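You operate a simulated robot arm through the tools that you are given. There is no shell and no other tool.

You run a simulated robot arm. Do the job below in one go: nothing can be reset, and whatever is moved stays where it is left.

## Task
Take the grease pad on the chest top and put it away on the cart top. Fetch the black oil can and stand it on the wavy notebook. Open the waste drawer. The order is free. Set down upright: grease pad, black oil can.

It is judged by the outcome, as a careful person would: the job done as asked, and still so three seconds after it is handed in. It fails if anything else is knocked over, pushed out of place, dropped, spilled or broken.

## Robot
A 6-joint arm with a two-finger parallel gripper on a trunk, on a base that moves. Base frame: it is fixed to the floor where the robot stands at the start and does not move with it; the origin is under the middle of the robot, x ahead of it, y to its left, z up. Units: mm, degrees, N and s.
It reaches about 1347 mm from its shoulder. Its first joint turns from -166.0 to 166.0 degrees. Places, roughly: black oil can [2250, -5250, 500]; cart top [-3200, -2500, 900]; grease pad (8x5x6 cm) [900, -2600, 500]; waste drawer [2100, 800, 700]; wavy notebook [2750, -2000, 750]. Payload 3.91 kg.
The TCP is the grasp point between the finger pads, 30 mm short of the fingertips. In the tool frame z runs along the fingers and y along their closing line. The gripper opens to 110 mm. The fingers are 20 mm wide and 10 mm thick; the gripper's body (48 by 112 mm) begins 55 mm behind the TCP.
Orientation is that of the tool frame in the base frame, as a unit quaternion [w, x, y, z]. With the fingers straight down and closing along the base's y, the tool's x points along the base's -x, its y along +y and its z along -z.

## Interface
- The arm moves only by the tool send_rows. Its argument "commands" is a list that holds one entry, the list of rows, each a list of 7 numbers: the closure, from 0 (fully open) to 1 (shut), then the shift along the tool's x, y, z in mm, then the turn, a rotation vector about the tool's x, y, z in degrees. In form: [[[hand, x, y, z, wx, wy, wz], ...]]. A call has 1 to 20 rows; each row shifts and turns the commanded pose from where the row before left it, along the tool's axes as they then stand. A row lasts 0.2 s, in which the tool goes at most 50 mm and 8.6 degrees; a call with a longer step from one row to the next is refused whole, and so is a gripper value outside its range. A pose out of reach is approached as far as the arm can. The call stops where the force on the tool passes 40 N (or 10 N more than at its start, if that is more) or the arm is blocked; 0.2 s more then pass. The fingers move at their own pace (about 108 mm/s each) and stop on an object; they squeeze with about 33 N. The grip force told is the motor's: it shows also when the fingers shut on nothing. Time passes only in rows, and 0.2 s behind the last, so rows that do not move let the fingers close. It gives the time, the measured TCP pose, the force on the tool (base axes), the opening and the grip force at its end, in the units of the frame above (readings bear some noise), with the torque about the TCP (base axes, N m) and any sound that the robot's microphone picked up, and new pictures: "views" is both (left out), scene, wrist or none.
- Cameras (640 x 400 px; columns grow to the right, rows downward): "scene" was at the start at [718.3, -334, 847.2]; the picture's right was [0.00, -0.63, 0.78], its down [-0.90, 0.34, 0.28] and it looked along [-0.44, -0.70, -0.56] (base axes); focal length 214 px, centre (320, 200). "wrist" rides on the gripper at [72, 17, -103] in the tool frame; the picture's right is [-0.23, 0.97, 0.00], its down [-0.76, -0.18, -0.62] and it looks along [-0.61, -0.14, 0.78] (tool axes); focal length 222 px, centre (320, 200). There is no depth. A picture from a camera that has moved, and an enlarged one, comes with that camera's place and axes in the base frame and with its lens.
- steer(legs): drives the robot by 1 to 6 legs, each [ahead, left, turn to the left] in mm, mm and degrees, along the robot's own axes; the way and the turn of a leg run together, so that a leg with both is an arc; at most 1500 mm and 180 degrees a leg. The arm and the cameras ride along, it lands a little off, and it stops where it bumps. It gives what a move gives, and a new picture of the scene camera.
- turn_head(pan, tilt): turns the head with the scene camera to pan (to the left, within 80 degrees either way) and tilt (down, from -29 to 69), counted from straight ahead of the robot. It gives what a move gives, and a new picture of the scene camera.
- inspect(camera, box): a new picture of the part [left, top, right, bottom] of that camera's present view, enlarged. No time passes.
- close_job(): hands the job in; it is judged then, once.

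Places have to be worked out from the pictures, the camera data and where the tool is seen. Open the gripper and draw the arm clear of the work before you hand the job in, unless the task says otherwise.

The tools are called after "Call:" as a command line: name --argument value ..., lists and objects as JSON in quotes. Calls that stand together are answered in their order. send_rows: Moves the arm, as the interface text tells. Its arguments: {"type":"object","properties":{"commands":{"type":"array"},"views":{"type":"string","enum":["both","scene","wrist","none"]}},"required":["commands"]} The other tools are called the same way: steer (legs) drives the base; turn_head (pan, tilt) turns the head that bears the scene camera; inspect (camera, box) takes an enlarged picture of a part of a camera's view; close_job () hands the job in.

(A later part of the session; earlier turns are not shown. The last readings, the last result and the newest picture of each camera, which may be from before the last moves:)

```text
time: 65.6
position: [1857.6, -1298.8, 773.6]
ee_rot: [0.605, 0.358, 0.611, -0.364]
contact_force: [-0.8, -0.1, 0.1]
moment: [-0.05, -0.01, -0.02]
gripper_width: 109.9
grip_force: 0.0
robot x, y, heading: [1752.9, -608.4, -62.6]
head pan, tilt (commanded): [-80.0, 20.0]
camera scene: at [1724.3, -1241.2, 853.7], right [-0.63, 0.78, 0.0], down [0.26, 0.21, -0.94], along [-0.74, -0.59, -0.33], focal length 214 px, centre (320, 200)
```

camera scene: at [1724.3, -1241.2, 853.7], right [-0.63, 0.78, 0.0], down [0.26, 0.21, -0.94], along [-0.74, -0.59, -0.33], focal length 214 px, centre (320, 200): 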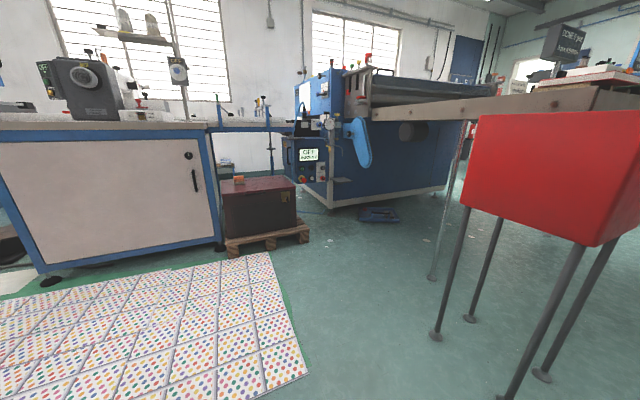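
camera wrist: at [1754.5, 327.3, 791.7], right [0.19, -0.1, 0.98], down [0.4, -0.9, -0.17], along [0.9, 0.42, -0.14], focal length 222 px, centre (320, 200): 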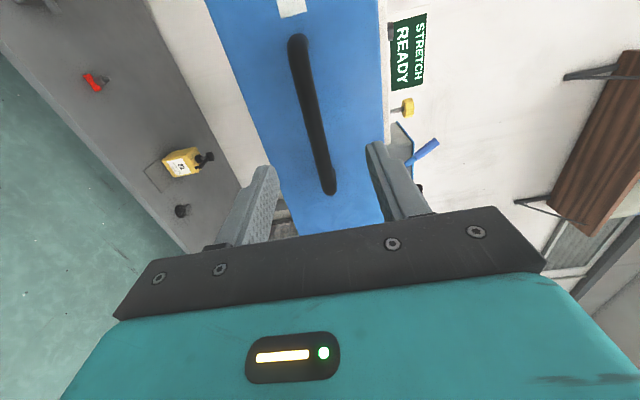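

The gap between the REJECT legs and the notebooks is only about 540 mm wide, so I need to know my own base size. I'll point the tool down and look back at the robot's base.

Call:
send_rows --commands '[[[0, 0, 0, 0, 0, 8.2, 0], [0, 0, 0, 0, 0, 8.2, 0], [0, 0, 0, 0, 0, 8.2, 0], [0, 0, 0, 0, 0, 8.2, 0], [0, 0, 0, 0, 0, 8.2, 0], [0, 0, 0, 0, 0, 8.2, 0], [0, 0, 0, 0, 0, 8.2, 0], [0, 0, 0, 0, 0, 8.2, 0], [0, 0, 0, 0, 0, 8.2, 0], [0, 0, 0, 0, 0, 8.2, 0], [0, 0, 0, 0, 0, 8.0, 0]]]' --views "none"

Call:
turn_head --pan 20 --tilt 45

```text
time: 68.0
position: [1856.1, -1299.4, 774.5]
ee_rot: [-0.004, 0.511, 0.86, -0.004]
contact_force: [0.5, 0.0, 0.4]
moment: [-0.04, -0.03, 0.01]
gripper_width: 109.7
grip_force: 0.1
robot x, y, heading: [1750.9, -606.3, -62.6]
head pan, tilt (commanded): [-80.0, 20.0]
```

```text
time: 69.8
position: [1857.1, -1299.4, 773.1]
ee_rot: [-0.003, 0.51, 0.86, -0.004]
contact_force: [-0.6, 0.4, -0.1]
moment: [0.03, -0.02, 0.02]
gripper_width: 110.2
grip_force: 0.1
robot x, y, heading: [1752.4, -606.4, -62.5]
head pan, tilt (commanded): [20.0, 45.0]
camera scene: at [1902.4, -1317.8, 827.9], right [-0.83, -0.45, -0.33], down [-0.54, 0.51, 0.67], along [-0.13, 0.73, -0.67], focal length 214 px, centre (320, 200)
```

scene: 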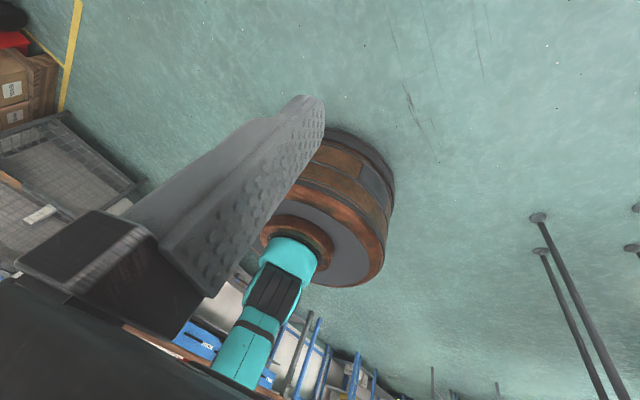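

The base is about 290 mm in radius, so that gap is too narrow. The chest should be approached from the window side instead, where there seems to be an aisle. I'll restore the upright camera pose and drive east past the stack to look.

Call:
send_rows --commands '[[[0, 0, 0, 0, 0, -8.2, 0], [0, 0, 0, 0, 0, -8.2, 0], [0, 0, 0, 0, 0, -8.2, 0], [0, 0, 0, 0, 0, -8.2, 0], [0, 0, 0, 0, 0, -8.2, 0], [0, 0, 0, 0, 0, -8.2, 0], [0, 0, 0, 0, 0, -8.2, 0], [0, 0, 0, 0, 0, -8.2, 0], [0, 0, 0, 0, 0, -8.2, 0], [0, 0, 0, 0, 0, -8.2, 0], [0, 0, 0, 0, 0, -8.0, 0]]]' --views "none"

Call:
turn_head --pan 0 --tilt 15

Call:
steer --legs '[[0, 0, 35], [800, 250, 0]]'

```text
time: 72.2
position: [1857.8, -1298.5, 774.0]
ee_rot: [0.606, 0.358, 0.61, -0.364]
contact_force: [-0.4, 0.5, 0.2]
moment: [-0.03, -0.02, -0.01]
gripper_width: 110.0
grip_force: 0.0
robot x, y, heading: [1757.4, -604.7, -62.5]
head pan, tilt (commanded): [20.0, 45.0]
```

```text
time: 73.1
position: [1857.0, -1298.4, 773.7]
ee_rot: [0.605, 0.36, 0.61, -0.364]
contact_force: [-0.1, -0.3, 0.1]
moment: [0.04, 0.0, -0.02]
gripper_width: 109.9
grip_force: 0.0
robot x, y, heading: [1752.5, -606.2, -62.4]
head pan, tilt (commanded): [0.0, 15.0]
camera scene: at [1842.6, -1264.2, 861.0], right [-0.88, -0.48, 0.01], down [-0.14, 0.23, -0.96], along [0.46, -0.85, -0.26], focal length 214 px, centre (320, 200)
```

scene: 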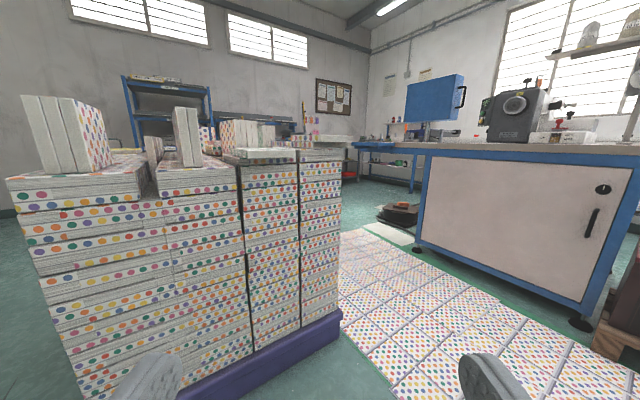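

```text
time: 79.2
position: [3047.2, -1287.1, 774.5]
ee_rot: [0.684, 0.168, 0.688, -0.175]
contact_force: [-0.5, 0.1, 0.5]
moment: [0.04, 0.0, 0.02]
gripper_width: 110.1
grip_force: 0.1
robot x, y, heading: [2581.1, -765.0, -29.2]
head pan, tilt (commanded): [0.0, 15.0]
camera scene: at [3018.6, -1267.7, 861.1], right [-0.47, -0.88, 0.01], down [-0.24, 0.11, -0.97], along [0.85, -0.46, -0.26], focal length 214 px, centre (320, 200)
```

scene: 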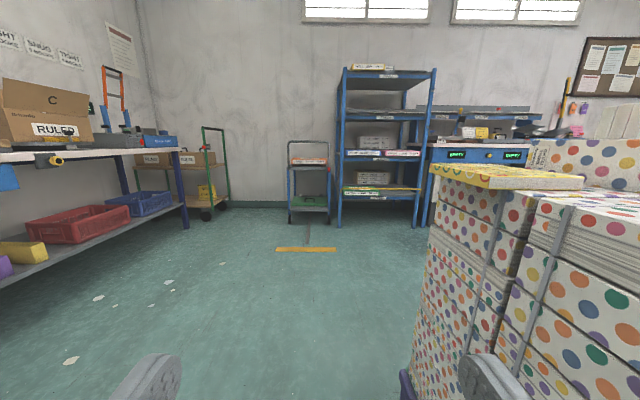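

There is a clear aisle to the end wall (at about p ≈ 5500 in room axes). I'll drive ahead past the stack and turn right towards the window side.

Call:
steer --legs '[[1450, 50, 0], [250, 0, 0], [0, 0, -88]]'

```text
time: 91.7
position: [3594.9, -2068.1, 773.8]
ee_rot: [-0.371, -0.599, -0.378, 0.601]
contact_force: [0.2, -0.3, 0.6]
moment: [-0.04, -0.02, -0.04]
gripper_width: 110.0
grip_force: 0.0
robot x, y, heading: [4102.2, -1585.1, -117.1]
head pan, tilt (commanded): [0.0, 15.0]
camera scene: at [3613.7, -2034.3, 861.1], right [-0.9, 0.44, 0.01], down [0.11, 0.24, -0.97], along [-0.43, -0.87, -0.26], focal length 214 px, centre (320, 200)
```

scene: 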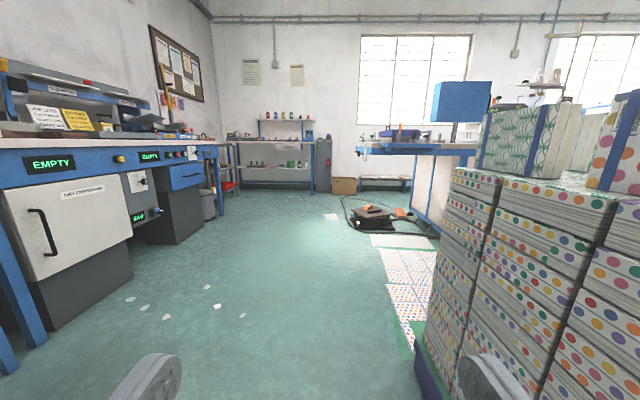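

The aisle towards the window wall is open. I'll zoom in on the far shelf with the bottles, and on the stack seen from this side.

Call:
inspect --camera "scene" --box '[215, 100, 345, 210]'

Call:
inspect --camera "scene" --box '[340, 70, 640, 250]'

```text
3.64 times, centred on (280, 155) of scene
camera zoom: at [3613.7, -2034.3, 861.1], right [-0.9, 0.44, 0.01], down [0.11, 0.24, -0.97], along [-0.43, -0.87, -0.26], focal length 780 px, centre (466, 364)
```

zoom: 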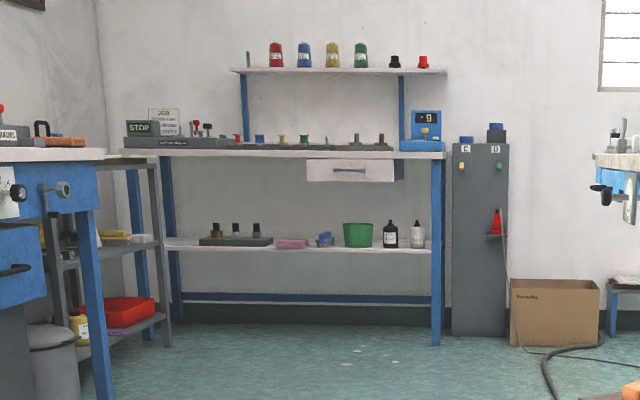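

```text
2.13 times, centred on (490, 160) of scene
camera zoom: at [3613.7, -2034.3, 861.1], right [-0.9, 0.44, 0.01], down [0.11, 0.24, -0.97], along [-0.43, -0.87, -0.26], focal length 458 px, centre (-43, 285)
```

zoom: 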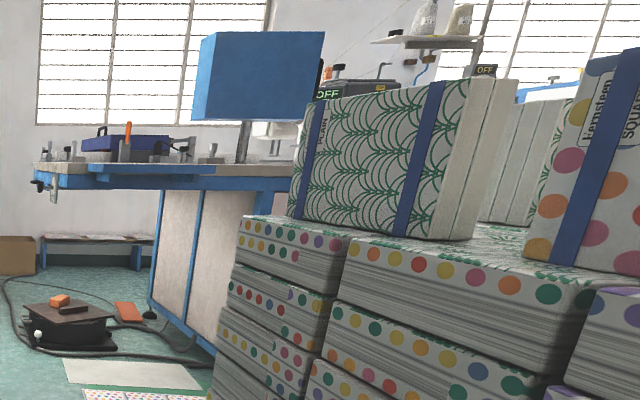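

The black oil can stands on the lower shelf of the far bench, between a green bucket and a clear bottle. I'll drive towards it, keeping clear of the cable on the right.

Call:
steer --legs '[[1450, 200, 0], [1350, 190, 0]]'

Call:
inspect --camera "scene" --box '[220, 80, 480, 260]'

```text
time: 105.2
position: [2589.2, -4671.1, 773.9]
ee_rot: [-0.362, -0.604, -0.37, 0.606]
contact_force: [-0.8, -0.4, 0.5]
moment: [0.01, 0.03, 0.02]
gripper_width: 110.1
grip_force: 0.1
robot x, y, heading: [3107.4, -4200.6, -119.2]
head pan, tilt (commanded): [0.0, 15.0]
camera scene: at [2608.5, -4638.0, 861.0], right [-0.89, 0.46, 0.01], down [0.11, 0.24, -0.97], along [-0.45, -0.85, -0.26], focal length 214 px, centre (320, 200)
```

scene: 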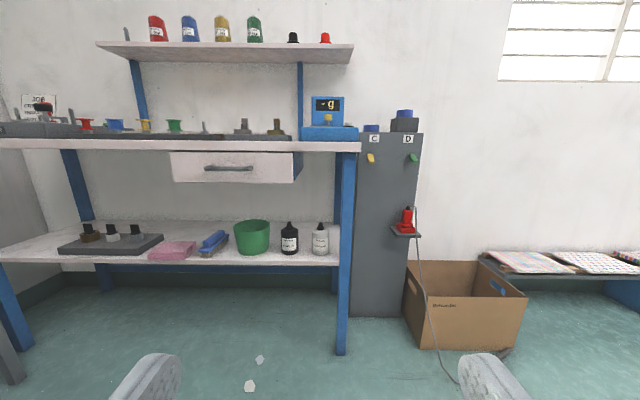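

```text
2.22 times, centred on (350, 170) of scene
camera zoom: at [2608.5, -4638.0, 861.0], right [-0.89, 0.46, 0.01], down [0.11, 0.24, -0.97], along [-0.45, -0.85, -0.26], focal length 477 px, centre (253, 267)
```

zoom: 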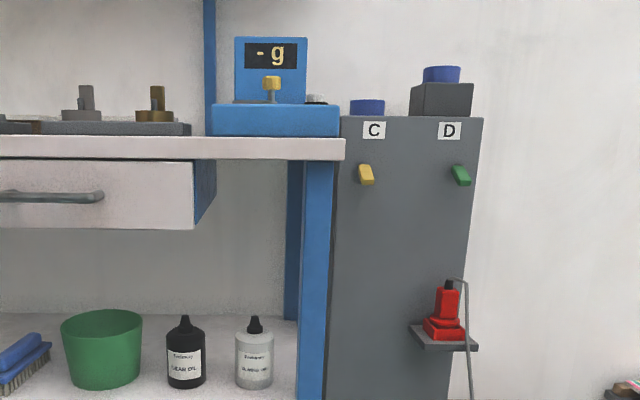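

The black can is labelled as an oil bottle; I estimate its base at about (2371, -5325, 461), 62 mm wide and about 120 mm tall. I'll lower the hand to its mid-height and then drive closer.

Call:
inspect --camera "scene" --box '[260, 200, 350, 270]'

Call:
send_rows --commands '[[[0, 40, 0, 0, 0, 0, 0], [0, 40, 0, 0, 0, 0, 0], [0, 40, 0, 0, 0, 0, 0], [0, 40, 0, 0, 0, 0, 0], [0, 40, 0, 0, 0, 0, 0], [0, 40, 0, 0, 0, 0, 0]]]' --views "scene"

```text
5.71 times, centred on (305, 235) of scene
camera zoom: at [2608.5, -4638.0, 861.0], right [-0.89, 0.46, 0.01], down [0.11, 0.24, -0.97], along [-0.45, -0.85, -0.26], focal length 1226 px, centre (406, 0)
```

zoom: 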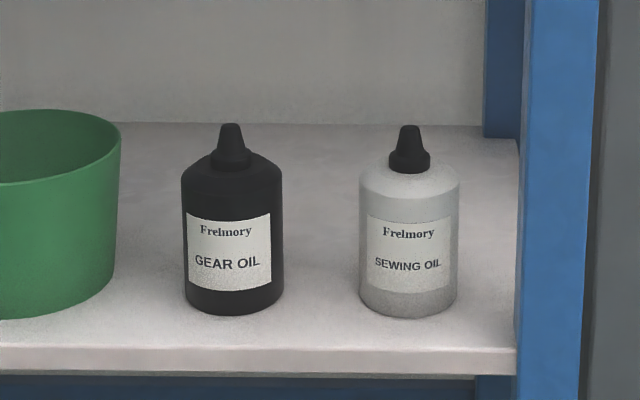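

```text
time: 106.6
position: [2545.6, -4674.1, 588.2]
ee_rot: [0.374, 0.611, 0.363, -0.595]
contact_force: [-0.2, 0.6, 0.2]
moment: [0.02, 0.03, 0.0]
gripper_width: 109.8
grip_force: 0.1
out of reach, approached as far as the arm can: row 4, 5, 6
robot x, y, heading: [3109.9, -4203.8, -118.9]
head pan, tilt (commanded): [0.0, 15.0]
camera scene: at [2561.8, -4640.1, 676.2], right [-0.89, 0.46, -0.02], down [0.14, 0.23, -0.96], along [-0.43, -0.86, -0.27], focal length 214 px, centre (320, 200)
```

scene: 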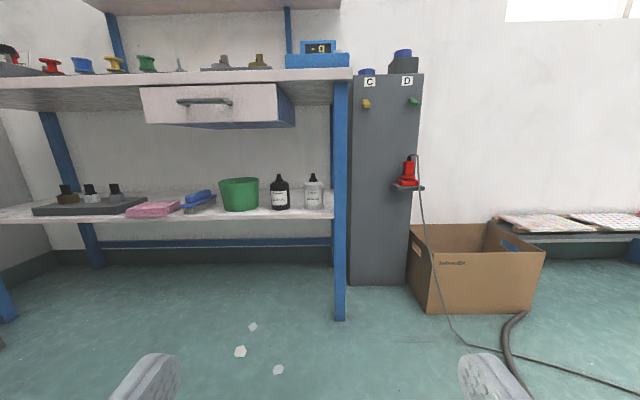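

The low pose isn't reachable this close in, but it will be once extended. I'll zoom in for a second sight line on the can.

Call:
inspect --camera "scene" --box '[230, 160, 340, 230]'

```text
5.71 times, centred on (285, 195) of scene
camera zoom: at [2561.8, -4640.1, 676.2], right [-0.89, 0.46, -0.02], down [0.14, 0.23, -0.96], along [-0.43, -0.86, -0.27], focal length 1226 px, centre (520, 229)
```

zoom: 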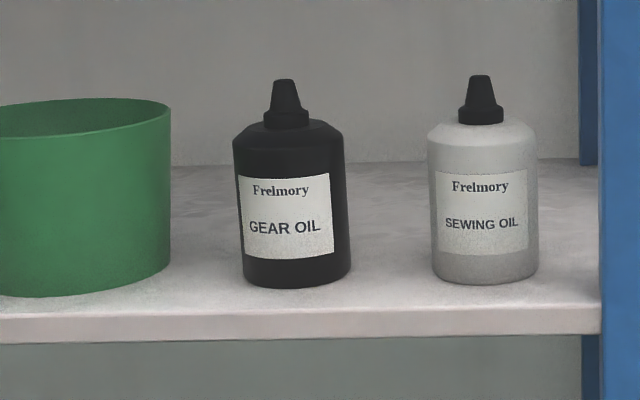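

Can base is about (2363, -5347, 450), body about 65 mm wide. I'll drive 430 mm ahead and 125 mm left so the can sits in the arm's good zone.

Call:
steer --legs '[[430, 125, 0]]'

Call:
inspect --camera "scene" --box '[180, 180, 400, 320]'

```text
time: 109.3
position: [2444.4, -5102.1, 588.8]
ee_rot: [0.374, 0.611, 0.364, -0.596]
contact_force: [-0.1, -0.6, -0.2]
moment: [0.01, 0.0, 0.01]
gripper_width: 110.1
grip_force: 0.0
robot x, y, heading: [3005.2, -4633.6, -118.9]
head pan, tilt (commanded): [0.0, 15.0]
camera scene: at [2461.3, -5068.0, 676.1], right [-0.89, 0.46, -0.02], down [0.14, 0.23, -0.96], along [-0.43, -0.86, -0.27], focal length 214 px, centre (320, 200)
```

scene: 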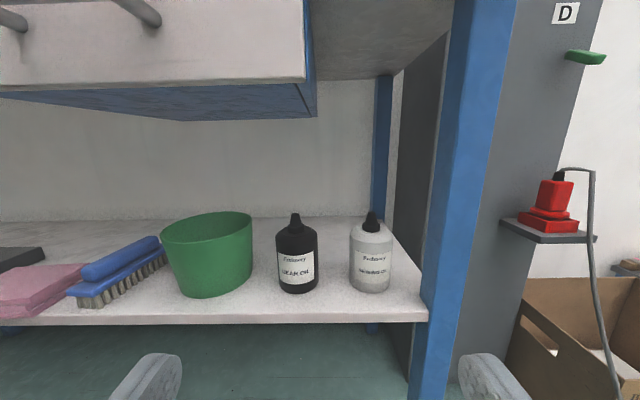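

```text
2.86 times, centred on (290, 250) of scene
camera zoom: at [2461.3, -5068.0, 676.1], right [-0.89, 0.46, -0.02], down [0.14, 0.23, -0.96], along [-0.43, -0.86, -0.27], focal length 613 px, centre (406, 57)
```

zoom: 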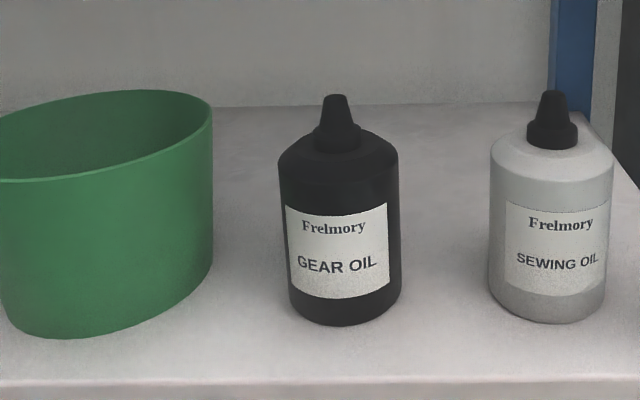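

The can's axis is at about (2360, -5356), base z ≈ 445, with the shelf edge about 58 mm in front of it. I'll tilt the hand 30° nose-down, so that it clears the shelf and later the stack, and move to a pre-grasp 120 mm short.

Call:
send_rows --commands '[[[0.1, 0, 0, 0, 0, 0, -1.4], [0.13, 0, 0, 0, 0, 7.5, 0], [0.13, 0, 0, 0, 0, 7.5, 0], [0.13, 0, 0, 0, 0, 7.5, 0], [0.13, 0, 0, 0, 0, 7.0, 0]]]' --views "none"

Call:
turn_head --pan 0 --tilt 0

```text
time: 110.5
position: [2445.0, -5102.2, 588.3]
ee_rot: [0.258, 0.74, 0.453, -0.425]
contact_force: [-0.4, 0.6, 0.4]
moment: [-0.01, -0.01, 0.02]
gripper_width: 95.8
grip_force: 0.0
robot x, y, heading: [3008.9, -4628.5, -119.0]
head pan, tilt (commanded): [0.0, 15.0]
```

```text
time: 111.3
position: [2443.9, -5101.6, 588.1]
ee_rot: [0.261, 0.738, 0.453, -0.426]
contact_force: [0.2, -0.2, -0.2]
moment: [0.01, 0.0, 0.03]
gripper_width: 95.6
grip_force: 0.1
robot x, y, heading: [3006.3, -4627.0, -118.9]
head pan, tilt (commanded): [0.0, 0.0]
camera scene: at [2437.0, -5118.9, 704.9], right [-0.89, 0.46, 0.0], down [0.23, 0.45, -0.86], along [-0.4, -0.77, -0.5], focal length 214 px, centre (320, 200)
```

scene: 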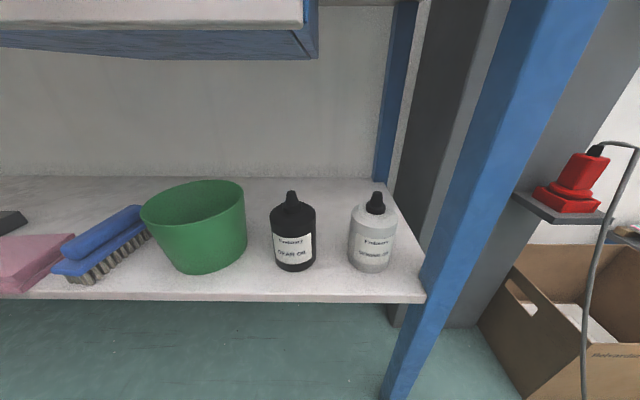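

The estimate is confirmed: the can axis is at (2360, -5357). Moving to the pre-grasp now.

Call:
send_rows --commands '[[[0.13, 1.8, 10.2, 42.7, 0, 0, 0], [0.13, 1.8, 10.2, 42.7, 0, 0, 0], [0.13, 1.8, 10.2, 42.7, 0, 0, 0], [0.13, 1.8, 10.2, 42.7, 0, 0, 0]]]' --views "both"

```text
time: 112.3
position: [2414.7, -5250.3, 497.8]
ee_rot: [0.259, 0.739, 0.451, -0.427]
contact_force: [0.3, 0.1, 0.5]
moment: [-0.01, 0.02, 0.02]
gripper_width: 95.5
grip_force: 0.0
robot x, y, heading: [3005.9, -4632.2, -118.8]
head pan, tilt (commanded): [0.0, 0.0]
camera scene: at [2407.3, -5266.3, 613.2], right [-0.89, 0.46, 0.0], down [0.23, 0.45, -0.87], along [-0.4, -0.77, -0.5], focal length 214 px, centre (320, 200)
camera wrist: at [2486.3, -5145.2, 487.0], right [0.81, -0.55, 0.2], down [-0.09, 0.22, 0.97], along [-0.57, -0.81, 0.13], focal length 222 px, centre (320, 200)
```

scene: 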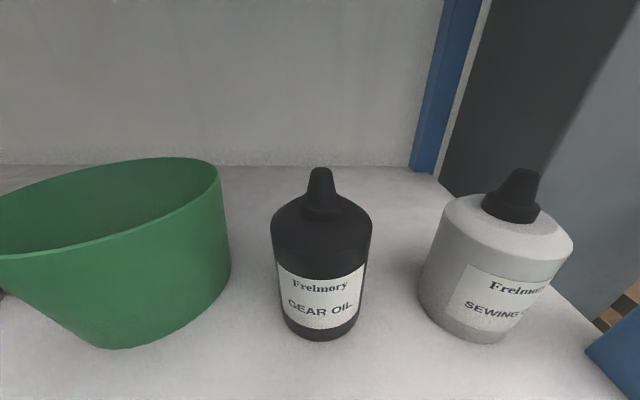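
wrist: 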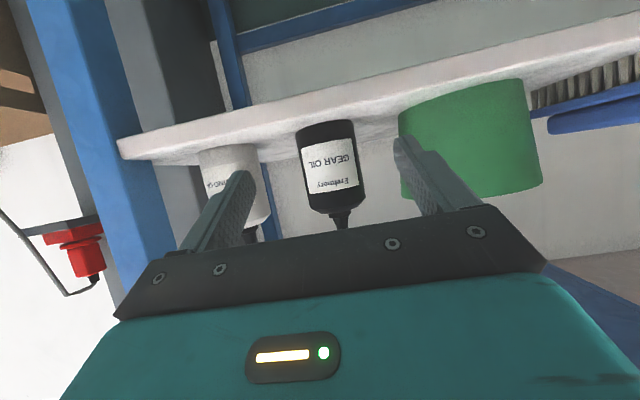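

The can is centred between the open fingers, with about 20 mm free to the bucket and 25 mm to the other bottle. I'll advance horizontally 115 mm.

Call:
send_rows --commands '[[[0.13, -11.5, 0, 19.9, 0, 0, 0], [0.13, -11.5, 0, 19.9, 0, 0, 0], [0.13, -11.5, 0, 19.9, 0, 0, 0], [0.13, -11.5, 0, 19.9, 0, 0, 0], [0.13, -11.5, 0, 19.9, 0, 0, 0]]]' --views "both"

```text
time: 113.5
position: [2360.7, -5353.8, 495.6]
ee_rot: [0.26, 0.739, 0.452, -0.426]
contact_force: [-1.0, -0.5, -0.5]
moment: [0.04, 0.0, 0.01]
gripper_width: 96.0
grip_force: 0.0
robot x, y, heading: [3008.4, -4629.0, -118.9]
head pan, tilt (commanded): [0.0, 0.0]
camera scene: at [2353.6, -5369.8, 612.6], right [-0.89, 0.46, 0.0], down [0.23, 0.45, -0.86], along [-0.4, -0.77, -0.5], focal length 214 px, centre (320, 200)
camera wrist: at [2432.6, -5248.6, 486.4], right [0.81, -0.55, 0.2], down [-0.09, 0.22, 0.97], along [-0.57, -0.81, 0.13], focal length 222 px, centre (320, 200)
```

scene: 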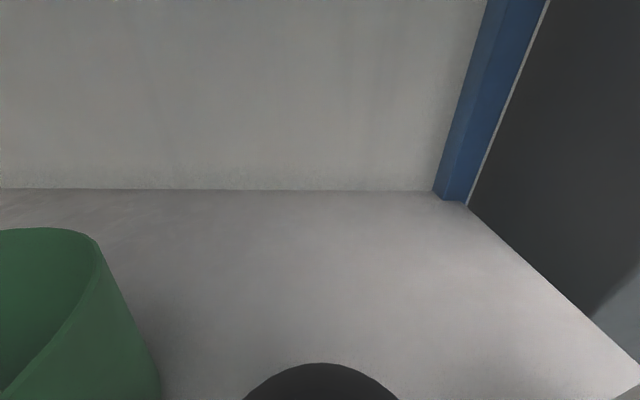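
wrist: 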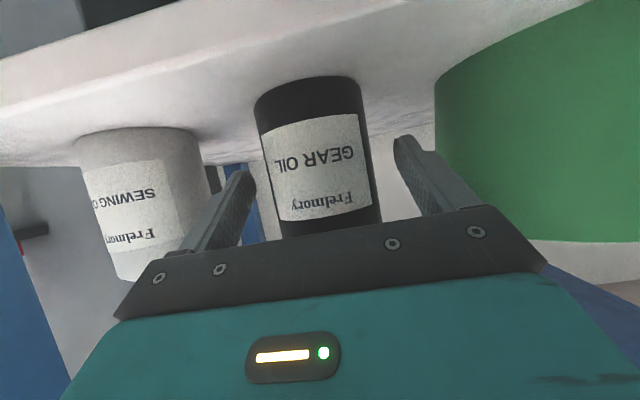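

The can is well centred, but its axis looks about 12–15 mm further in than the TCP. I'll advance another 10 mm and close.

Call:
send_rows --commands '[[[0.13, -5, 0, 8.66, 0, 0, 0], [0.3, 0, 0, 0, 0, 0, 0], [0.6, 0, 0, 0, 0, 0, 0], [1, 0, 0, 0, 0, 0, 0], [1, 0, 0, 0, 0, 0, 0]]]' --views "wrist"

```text
time: 114.7
position: [2356.6, -5361.6, 496.5]
ee_rot: [0.259, 0.74, 0.453, -0.424]
contact_force: [0.6, 0.1, 0.3]
moment: [-0.01, -0.1, -0.01]
gripper_width: 66.8
grip_force: 32.7
robot x, y, heading: [3006.0, -4628.7, -118.8]
head pan, tilt (commanded): [0.0, 0.0]
camera wrist: at [2428.7, -5256.7, 485.8], right [0.81, -0.55, 0.2], down [-0.09, 0.22, 0.97], along [-0.57, -0.81, 0.13], focal length 222 px, centre (320, 200)
```

wrist: 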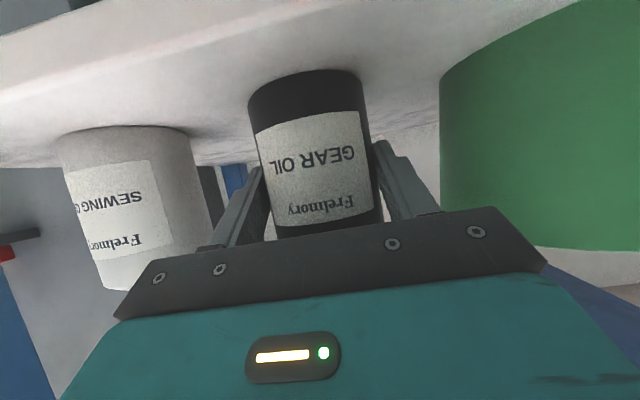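

Gripped at 66.8 mm. I'll lift it 40 mm, then pull it straight back out of the shelf.

Call:
send_rows --commands '[[[1, -8.66, 0, -5, 0, 0, 0], [1, -13, 0, -7.5, 0, 0, 0], [1, -13, 0, -7.5, 0, 0, 0], [1, 0, 0, 0, 0, 0, 0]]]' --views "both"

```text
time: 115.7
position: [2355.8, -5360.5, 536.3]
ee_rot: [0.26, 0.739, 0.453, -0.425]
contact_force: [0.2, 0.1, -2.9]
moment: [0.04, -0.05, -0.01]
gripper_width: 66.6
grip_force: 33.4
robot x, y, heading: [3005.9, -4625.9, -119.0]
head pan, tilt (commanded): [0.0, 0.0]
camera scene: at [2349.6, -5377.5, 652.3], right [-0.89, 0.46, 0.0], down [0.23, 0.45, -0.86], along [-0.4, -0.77, -0.5], focal length 214 px, centre (320, 200)
camera wrist: at [2428.7, -5256.3, 526.2], right [0.81, -0.55, 0.2], down [-0.09, 0.22, 0.97], along [-0.57, -0.81, 0.13], focal length 222 px, centre (320, 200)
```

scene: 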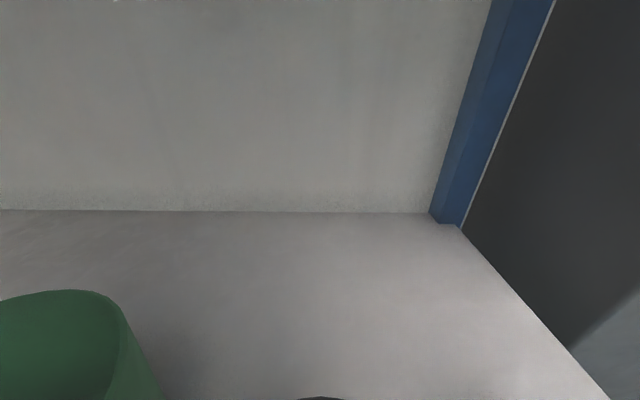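
wrist: 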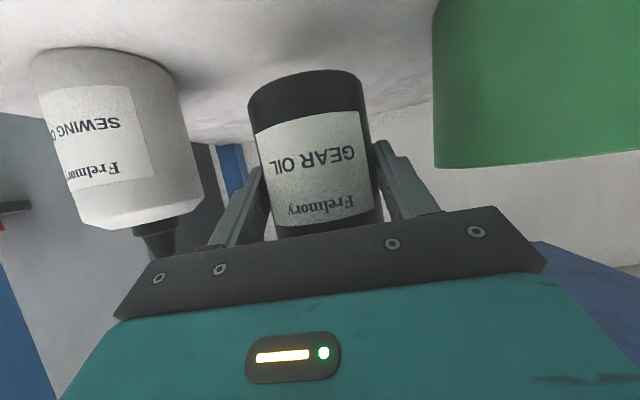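

The can is lifted cleanly (about 3 N). Now I'll retreat horizontally out from under the counter, then go up and back.

Call:
send_rows --commands '[[[1, 15, 0, -26, 0, 0, 0], [1, 20, 0, -34.6, 0, 0, 0], [1, 20, 0, -34.6, 0, 0, 0], [1, 20, 0, -34.6, 0, 0, 0], [1, 15, 0, -26, 0, 0, 0], [1, -22.6, 0, -40.8, 0, 0, 0], [1, -22.6, 0, -40.8, 0, 0, 0], [1, -22.6, 0, -40.8, 0, 0, 0], [1, -22.6, 0, -40.8, 0, 0, 0], [1, -17.3, 0, -10, 0, 0, 0]]]' --views "both"

```text
time: 117.9
position: [2484.1, -5113.1, 715.1]
ee_rot: [0.26, 0.74, 0.452, -0.426]
contact_force: [-0.7, 0.0, -2.7]
moment: [0.04, -0.03, 0.04]
gripper_width: 66.8
grip_force: 32.7
robot x, y, heading: [3007.2, -4631.0, -119.0]
head pan, tilt (commanded): [0.0, 0.0]
camera scene: at [2477.3, -5130.5, 832.5], right [-0.89, 0.46, 0.0], down [0.23, 0.45, -0.86], along [-0.39, -0.77, -0.5], focal length 214 px, centre (320, 200)
camera wrist: at [2556.7, -5009.3, 706.6], right [0.81, -0.55, 0.2], down [-0.09, 0.22, 0.97], along [-0.57, -0.81, 0.13], focal length 222 px, centre (320, 200)
```

scene: 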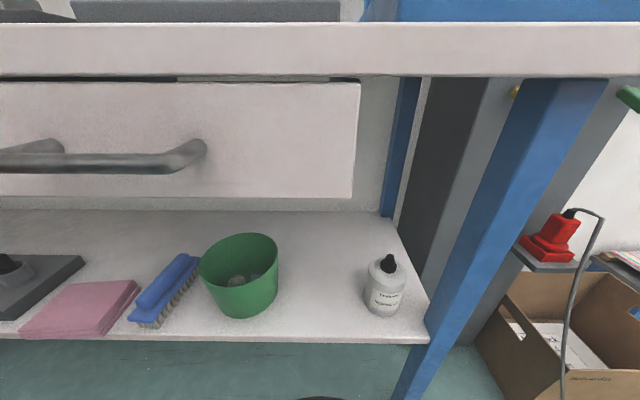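
wrist: 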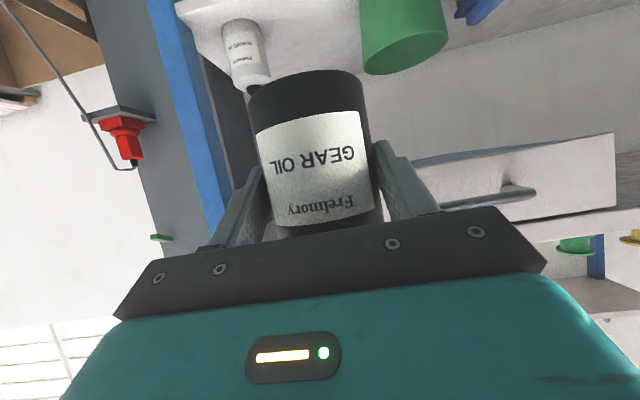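

I have the can. I'll raise it, back away from the bench, and glance west along the window-side aisle for later.

Call:
send_rows --commands '[[[1, -34.6, 0, -20, 0, 0, 0], [1, -34.6, 0, -20, 0, 0, 0], [1, -34.6, 0, -20, 0, 0, 0], [1, -34.6, 0, -20, 0, 0, 0]]]' --views "none"

Call:
steer --legs '[[-700, 0, 0]]'

Call:
turn_head --pan -70 --tilt -10

```text
time: 118.9
position: [2481.3, -5115.6, 877.8]
ee_rot: [0.259, 0.74, 0.452, -0.426]
contact_force: [0.0, 1.1, -3.4]
moment: [0.02, 0.01, 0.0]
gripper_width: 66.8
grip_force: 33.0
robot x, y, heading: [3009.0, -4631.0, -118.7]
head pan, tilt (commanded): [0.0, 0.0]
```

```text
time: 122.8
position: [2824.3, -4495.4, 878.0]
ee_rot: [0.26, 0.739, 0.452, -0.426]
contact_force: [0.0, 0.1, -2.5]
moment: [0.05, -0.03, 0.03]
gripper_width: 66.7
grip_force: 32.8
robot x, y, heading: [3350.6, -4007.1, -118.9]
head pan, tilt (commanded): [0.0, 0.0]
camera scene: at [2816.9, -4511.9, 994.4], right [-0.89, 0.46, 0.0], down [0.23, 0.45, -0.86], along [-0.4, -0.77, -0.5], focal length 214 px, centre (320, 200)
```

scene: 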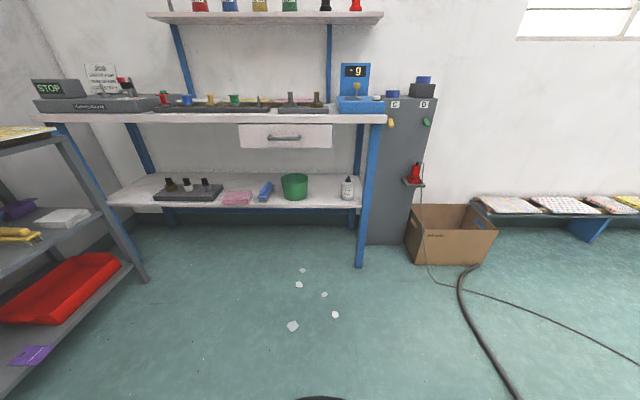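

```text
time: 124.2
position: [2824.1, -4494.5, 877.4]
ee_rot: [0.26, 0.74, 0.452, -0.425]
contact_force: [-0.2, 0.1, -2.3]
moment: [0.02, -0.04, 0.03]
gripper_width: 66.6
grip_force: 32.9
robot x, y, heading: [3352.1, -4009.3, -119.1]
head pan, tilt (commanded): [-70.0, -10.0]
camera scene: at [2767.2, -4435.6, 1038.3], right [0.07, 0.88, 0.47], down [0.06, 0.47, -0.88], along [-1.0, 0.09, -0.02], focal length 214 px, centre (320, 200)
```

scene: 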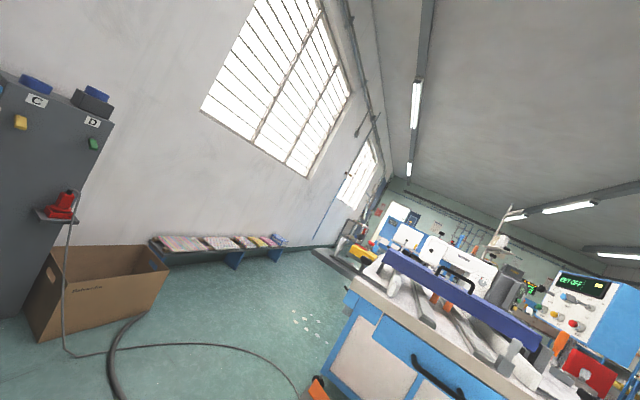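

A cable crosses the window aisle, so I'll keep off it. I'll back up north past the stack with the can, then turn to face along the stack's long side.

Call:
turn_head --pan 0 --tilt 0

Call:
steer --legs '[[-1250, -250, 0], [-1250, -270, 0], [0, 0, 91]]'

```text
time: 125.6
position: [2825.0, -4495.8, 878.8]
ee_rot: [0.259, 0.74, 0.452, -0.425]
contact_force: [-0.5, 0.0, -3.0]
moment: [-0.01, 0.01, -0.02]
gripper_width: 66.6
grip_force: 33.2
robot x, y, heading: [3351.1, -4010.1, -118.7]
head pan, tilt (commanded): [0.0, 0.0]
camera scene: at [2816.9, -4511.9, 994.4], right [-0.89, 0.46, 0.0], down [0.23, 0.45, -0.86], along [-0.4, -0.77, -0.5], focal length 214 px, centre (320, 200)
```

scene: 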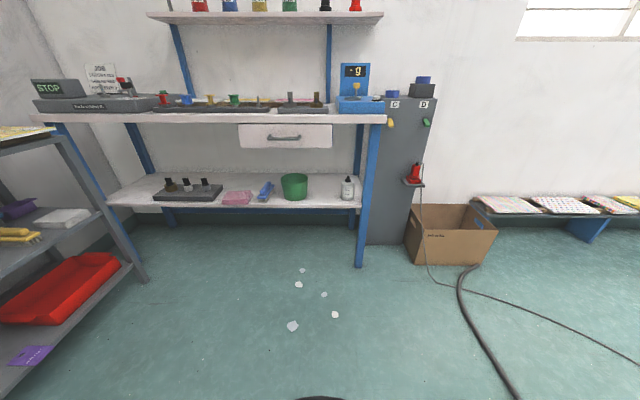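

```text
time: 142.0
position: [4653.7, -2134.8, 877.9]
ee_rot: [0.481, 0.226, 0.837, -0.13]
contact_force: [0.9, -0.4, -2.5]
moment: [0.01, 0.0, 0.02]
gripper_width: 66.9
grip_force: 32.6
robot x, y, heading: [4195.8, -1586.7, -32.0]
head pan, tilt (commanded): [0.0, 0.0]
camera scene: at [4673.4, -2144.2, 994.4], right [-0.5, -0.86, 0.0], down [-0.43, 0.25, -0.86], along [0.75, -0.44, -0.5], focal length 214 px, centre (320, 200)
```

scene: 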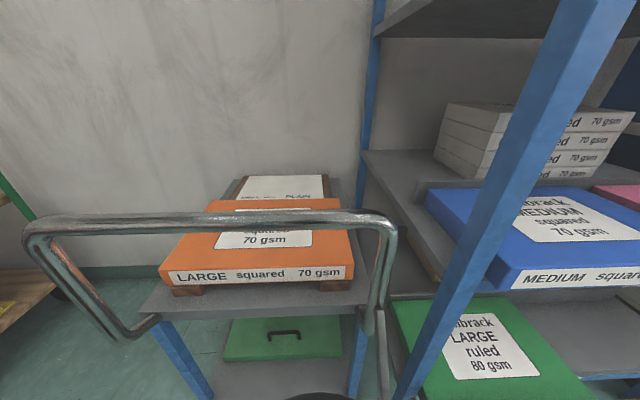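

Now facing the trolley and rack with clearance. I'll square up and back along the aisle to the stack's west side.

Call:
steer --legs '[[0, 0, 4.5], [-1250, 0, 0], [-1150, 0, 0]]'

```text
time: 154.5
position: [2503.1, -969.3, 877.1]
ee_rot: [0.486, 0.187, 0.847, -0.108]
contact_force: [0.3, 1.6, -2.1]
moment: [0.04, 0.07, -0.03]
gripper_width: 66.8
grip_force: 33.1
robot x, y, heading: [2001.9, -463.1, -26.7]
head pan, tilt (commanded): [0.0, 0.0]
camera scene: at [2523.2, -976.4, 994.3], right [-0.42, -0.91, 0.0], down [-0.46, 0.21, -0.86], along [0.78, -0.37, -0.5], focal length 214 px, centre (320, 200)
```

scene: 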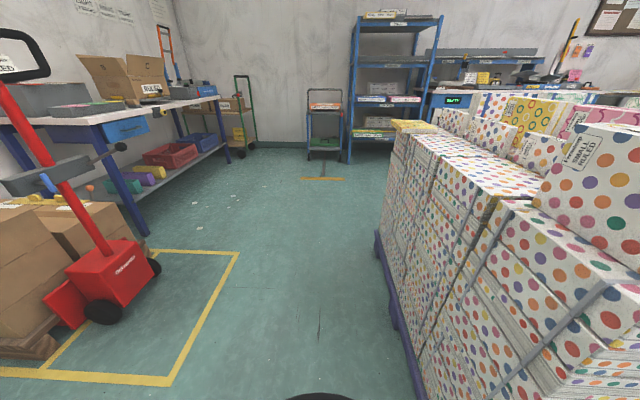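

Now at the stack's north-west corner. I'll slide right in front of the west face to look at the notebook from above.

Call:
steer --legs '[[0, -700, 0]]'

```text
time: 158.4
position: [2169.4, -1601.2, 878.9]
ee_rot: [0.485, 0.195, 0.845, -0.113]
contact_force: [0.0, -0.1, -2.9]
moment: [0.02, 0.05, -0.03]
gripper_width: 66.9
grip_force: 33.0
robot x, y, heading: [1673.8, -1087.5, -27.8]
head pan, tilt (commanded): [0.0, 0.0]
camera scene: at [2190.5, -1610.0, 994.3], right [-0.44, -0.9, 0.0], down [-0.45, 0.22, -0.86], along [0.78, -0.38, -0.5], focal length 214 px, centre (320, 200)
```

scene: 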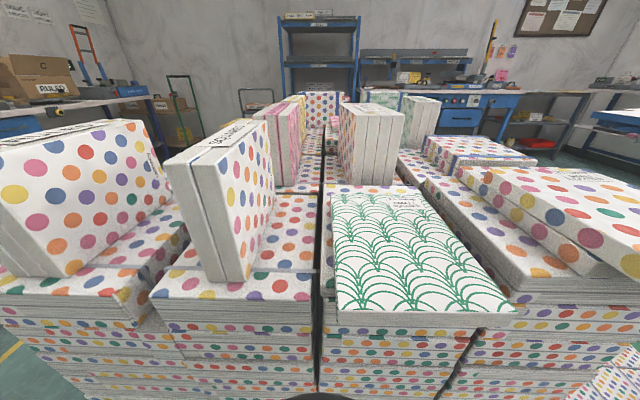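

The wavy notebook lies on the near column, clearly visible. I'll zoom in to check how it is lying.

Call:
inspect --camera "scene" --box '[290, 160, 550, 350]'

Call:
turn_head --pan -20 --tilt 25

```text
2.11 times, centred on (420, 255) of scene
camera zoom: at [2190.5, -1610.0, 994.3], right [-0.44, -0.9, 0.0], down [-0.45, 0.22, -0.86], along [0.78, -0.38, -0.5], focal length 452 px, centre (110, 84)
```

zoom: 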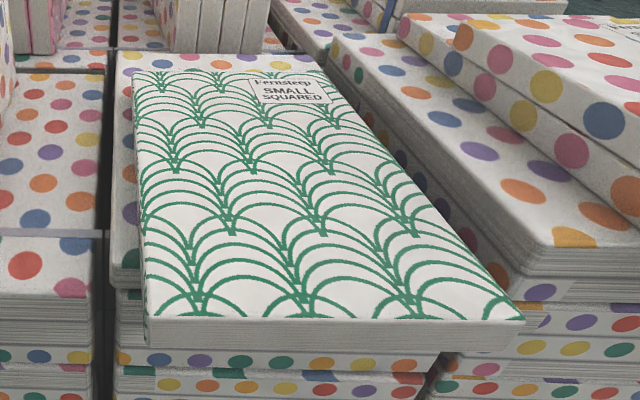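

```text
time: 159.3
position: [2169.3, -1602.6, 877.5]
ee_rot: [0.485, 0.196, 0.844, -0.113]
contact_force: [0.4, 0.3, -3.4]
moment: [0.06, 0.06, 0.03]
gripper_width: 66.8
grip_force: 33.3
robot x, y, heading: [1676.0, -1082.8, -27.9]
head pan, tilt (commanded): [-20.0, 25.0]
camera scene: at [2155.8, -1628.0, 961.1], right [-0.68, -0.71, 0.17], down [-0.65, 0.48, -0.58], along [0.33, -0.51, -0.79], focal length 214 px, centre (320, 200)
```

scene: 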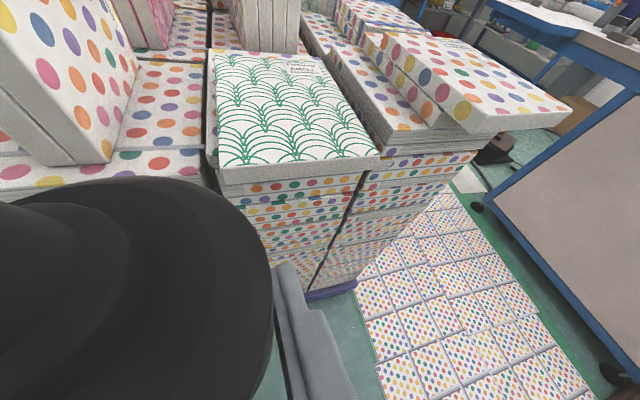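

The green-wave notebook lies flat near (2337, -1783), top at about z 822. Before choosing it, I want to check from higher up that there's no other lying wavy notebook on the stack.

Call:
send_rows --commands '[[[1, -36.4, 0, -21, 0, 0, 0], [1, -36.4, 0, -21, 0, 0, 0], [1, -36.4, 0, -21, 0, 0, 0], [1, -36.4, 0, -21, 0, 0, 0], [1, -36.4, 0, -21, 0, 0, 0], [1, -36.4, 0, -21, 0, 0, 0], [1, -36.4, 0, -21, 0, 0, 0], [1, -36.4, 0, -21, 0, 0, 0]]]' --views "none"

Call:
turn_head --pan 0 --tilt 5

Call:
inspect --camera "scene" --box '[200, 80, 520, 280]'

```text
time: 161.1
position: [2171.7, -1600.9, 1216.2]
ee_rot: [0.485, 0.196, 0.845, -0.113]
contact_force: [0.0, -0.5, -3.1]
moment: [0.04, 0.02, 0.01]
gripper_width: 66.7
grip_force: 32.6
robot x, y, heading: [1673.4, -1087.3, -27.8]
head pan, tilt (commanded): [-20.0, 25.0]
```

```text
time: 161.9
position: [2171.6, -1601.7, 1215.6]
ee_rot: [0.485, 0.195, 0.845, -0.112]
contact_force: [0.3, 0.1, -3.3]
moment: [0.02, 0.02, 0.01]
gripper_width: 66.9
grip_force: 33.0
robot x, y, heading: [1679.7, -1086.9, -28.1]
head pan, tilt (commanded): [0.0, 5.0]
camera scene: at [2189.5, -1607.1, 1324.9], right [-0.44, -0.9, 0.0], down [-0.52, 0.25, -0.82], along [0.73, -0.36, -0.58], focal length 214 px, centre (320, 200)
```

scene: 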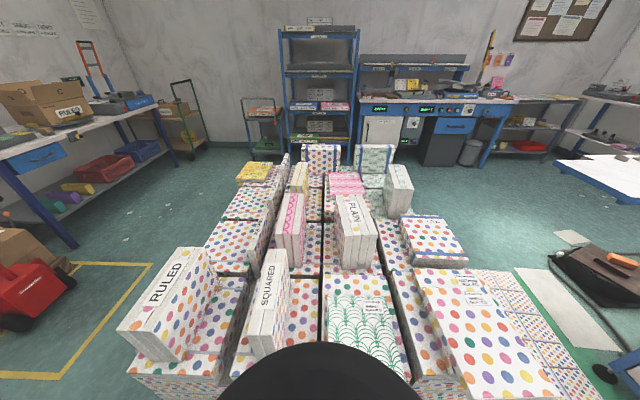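

```text
2.00 times, centred on (360, 180) of scene
camera zoom: at [2189.5, -1607.1, 1324.9], right [-0.44, -0.9, 0.0], down [-0.52, 0.25, -0.82], along [0.73, -0.36, -0.58], focal length 429 px, centre (240, 240)
```

zoom: 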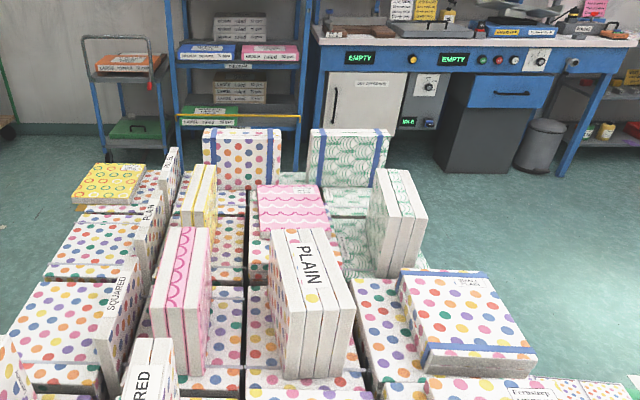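

There is also a pink notebook with wave lines lying further back, near the stated place. I'll zoom in to compare the patterns.

Call:
inspect --camera "scene" --box '[310, 150, 400, 210]'

Call:
inspect --camera "scene" --box '[230, 150, 320, 210]'

Call:
inspect --camera "scene" --box '[290, 270, 450, 380]'

```text
6.67 times, centred on (355, 180) of scene
camera zoom: at [2189.5, -1607.1, 1324.9], right [-0.44, -0.9, 0.0], down [-0.52, 0.25, -0.82], along [0.73, -0.36, -0.58], focal length 1430 px, centre (87, 333)
```

zoom: 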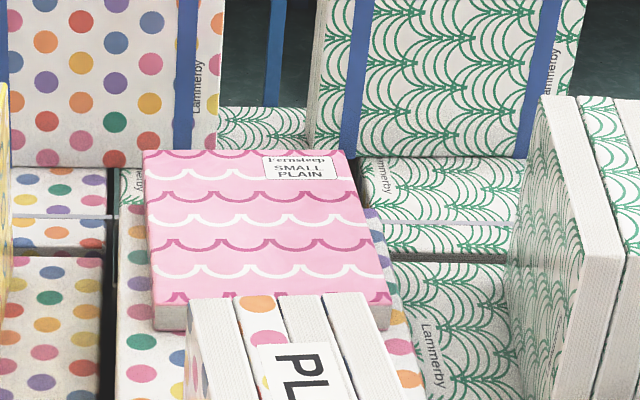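

```text
6.67 times, centred on (275, 180) of scene
camera zoom: at [2189.5, -1607.1, 1324.9], right [-0.44, -0.9, 0.0], down [-0.52, 0.25, -0.82], along [0.73, -0.36, -0.58], focal length 1430 px, centre (620, 333)
```

zoom: 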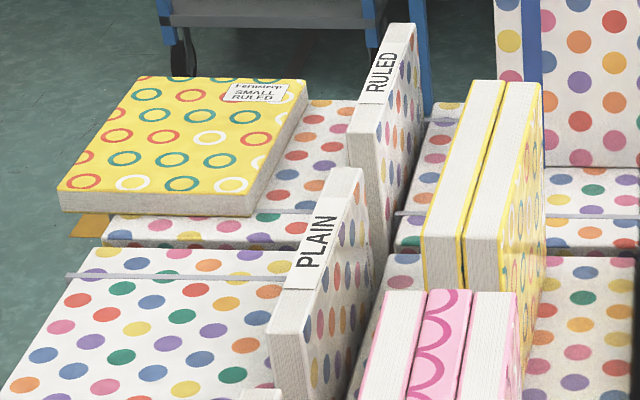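

```text
3.64 times, centred on (370, 325) of scene
camera zoom: at [2189.5, -1607.1, 1324.9], right [-0.44, -0.9, 0.0], down [-0.52, 0.25, -0.82], along [0.73, -0.36, -0.58], focal length 780 px, centre (138, -254)
```

zoom: 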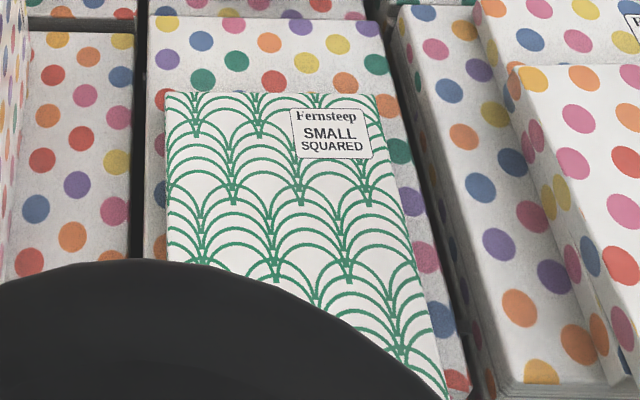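

The pink "SMALL PLAIN" notebook has true wave lines and lies at about (2898, -2086), matching the stated place; the green one is a scallop pattern. The pink one is boxed in by standing books, so a vertical hand is safest. I'll set the can briefly on the flat scallop notebook here and re-grip it from above.

Call:
send_rows --commands '[[[1, 14.66, -9.76, 37.9, 0, 0, 0], [1, 14.66, -9.76, 37.9, 0, 0, 0], [1, 14.66, -9.76, 37.9, 0, 0, 0], [1, 14.66, -9.76, 37.9, 0, 0, 0], [1, 14.66, -9.76, 37.9, 0, 0, 0], [1, 14.66, -9.76, 37.9, 0, 0, 0], [1, 14.66, -9.76, 37.9, 0, 0, 0], [1, 14.66, -9.76, 37.9, 0, 0, 0], [1, 14.66, -9.76, 37.9, 0, 0, 0]]]' --views "both"

```text
time: 163.9
position: [2338.8, -1782.3, 929.6]
ee_rot: [0.486, 0.196, 0.844, -0.114]
contact_force: [-0.4, 0.0, -2.3]
moment: [0.05, 0.09, 0.02]
gripper_width: 66.7
grip_force: 33.1
robot x, y, heading: [1671.7, -1085.2, -27.7]
head pan, tilt (commanded): [0.0, 5.0]
camera scene: at [2356.6, -1788.1, 1038.9], right [-0.44, -0.9, 0.0], down [-0.52, 0.25, -0.82], along [0.73, -0.36, -0.57], focal length 214 px, centre (320, 200)
camera wrist: at [2232.3, -1711.2, 920.3], right [0.53, 0.82, 0.2], down [-0.22, -0.09, 0.97], along [0.82, -0.56, 0.13], focal length 222 px, centre (320, 200)
```

scene: 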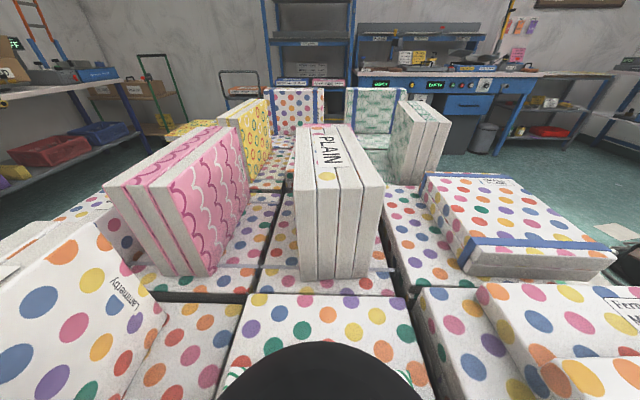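
wrist: 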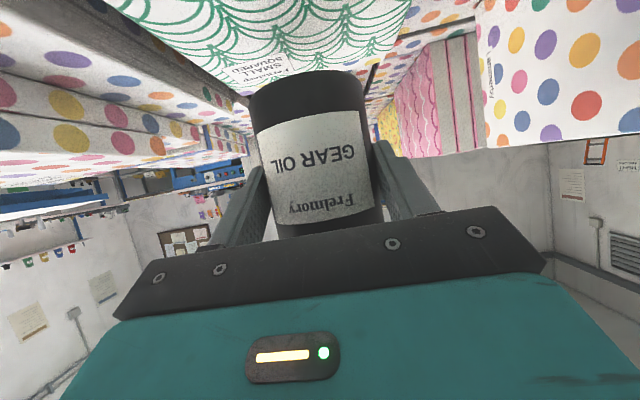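

The can hovers over the scallop notebook, with its base about 45 mm above. I'll descend 34 mm, then in small steps while watching the force.

Call:
send_rows --commands '[[[1, 14.7, 0, 8.5, 0, 0, 0], [1, 14.7, 0, 8.5, 0, 0, 0], [1, 0, 0, 0, 0, 0, 0]]]' --views "wrist"

```text
time: 164.7
position: [2338.8, -1781.7, 895.0]
ee_rot: [0.486, 0.195, 0.845, -0.112]
contact_force: [0.4, 0.8, -2.7]
moment: [0.05, 0.04, 0.01]
gripper_width: 66.7
grip_force: 32.9
robot x, y, heading: [1676.9, -1086.4, -27.9]
head pan, tilt (commanded): [0.0, 5.0]
camera wrist: at [2232.9, -1710.5, 884.8], right [0.53, 0.82, 0.2], down [-0.22, -0.09, 0.97], along [0.82, -0.56, 0.13], focal length 222 px, centre (320, 200)
```

wrist: 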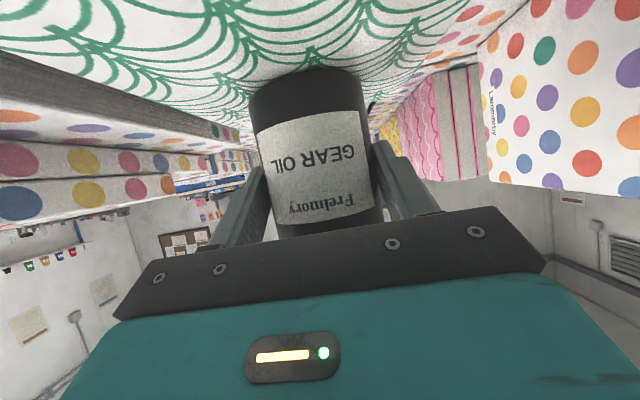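

Still free, and close to the surface. I'll continue in 3 mm steps.

Call:
send_rows --commands '[[[1, 2.6, 0, 1.5, 0, 0, 0], [1, 2.6, 0, 1.5, 0, 0, 0]]]' --views "none"

Call:
send_rows --commands '[[[1, 1.73, 0, 1, 0, 0, 0], [1, 1.73, 0, 1, 0, 0, 0]]]' --views "none"

```text
time: 165.3
position: [2338.2, -1782.7, 892.8]
ee_rot: [0.488, 0.195, 0.843, -0.114]
contact_force: [7.3, -0.6, 24.9]
moment: [0.14, -0.09, 0.06]
gripper_width: 66.9
grip_force: 33.3
robot x, y, heading: [1676.2, -1090.8, -27.9]
head pan, tilt (commanded): [0.0, 5.0]
```

```text
time: 165.9
position: [2337.7, -1781.1, 886.0]
ee_rot: [0.486, 0.195, 0.844, -0.113]
contact_force: [6.1, 4.8, 29.0]
moment: [-0.02, -0.59, 0.12]
gripper_width: 67.1
grip_force: 32.6
robot x, y, heading: [1673.5, -1084.6, -27.9]
head pan, tilt (commanded): [0.0, 5.0]
```

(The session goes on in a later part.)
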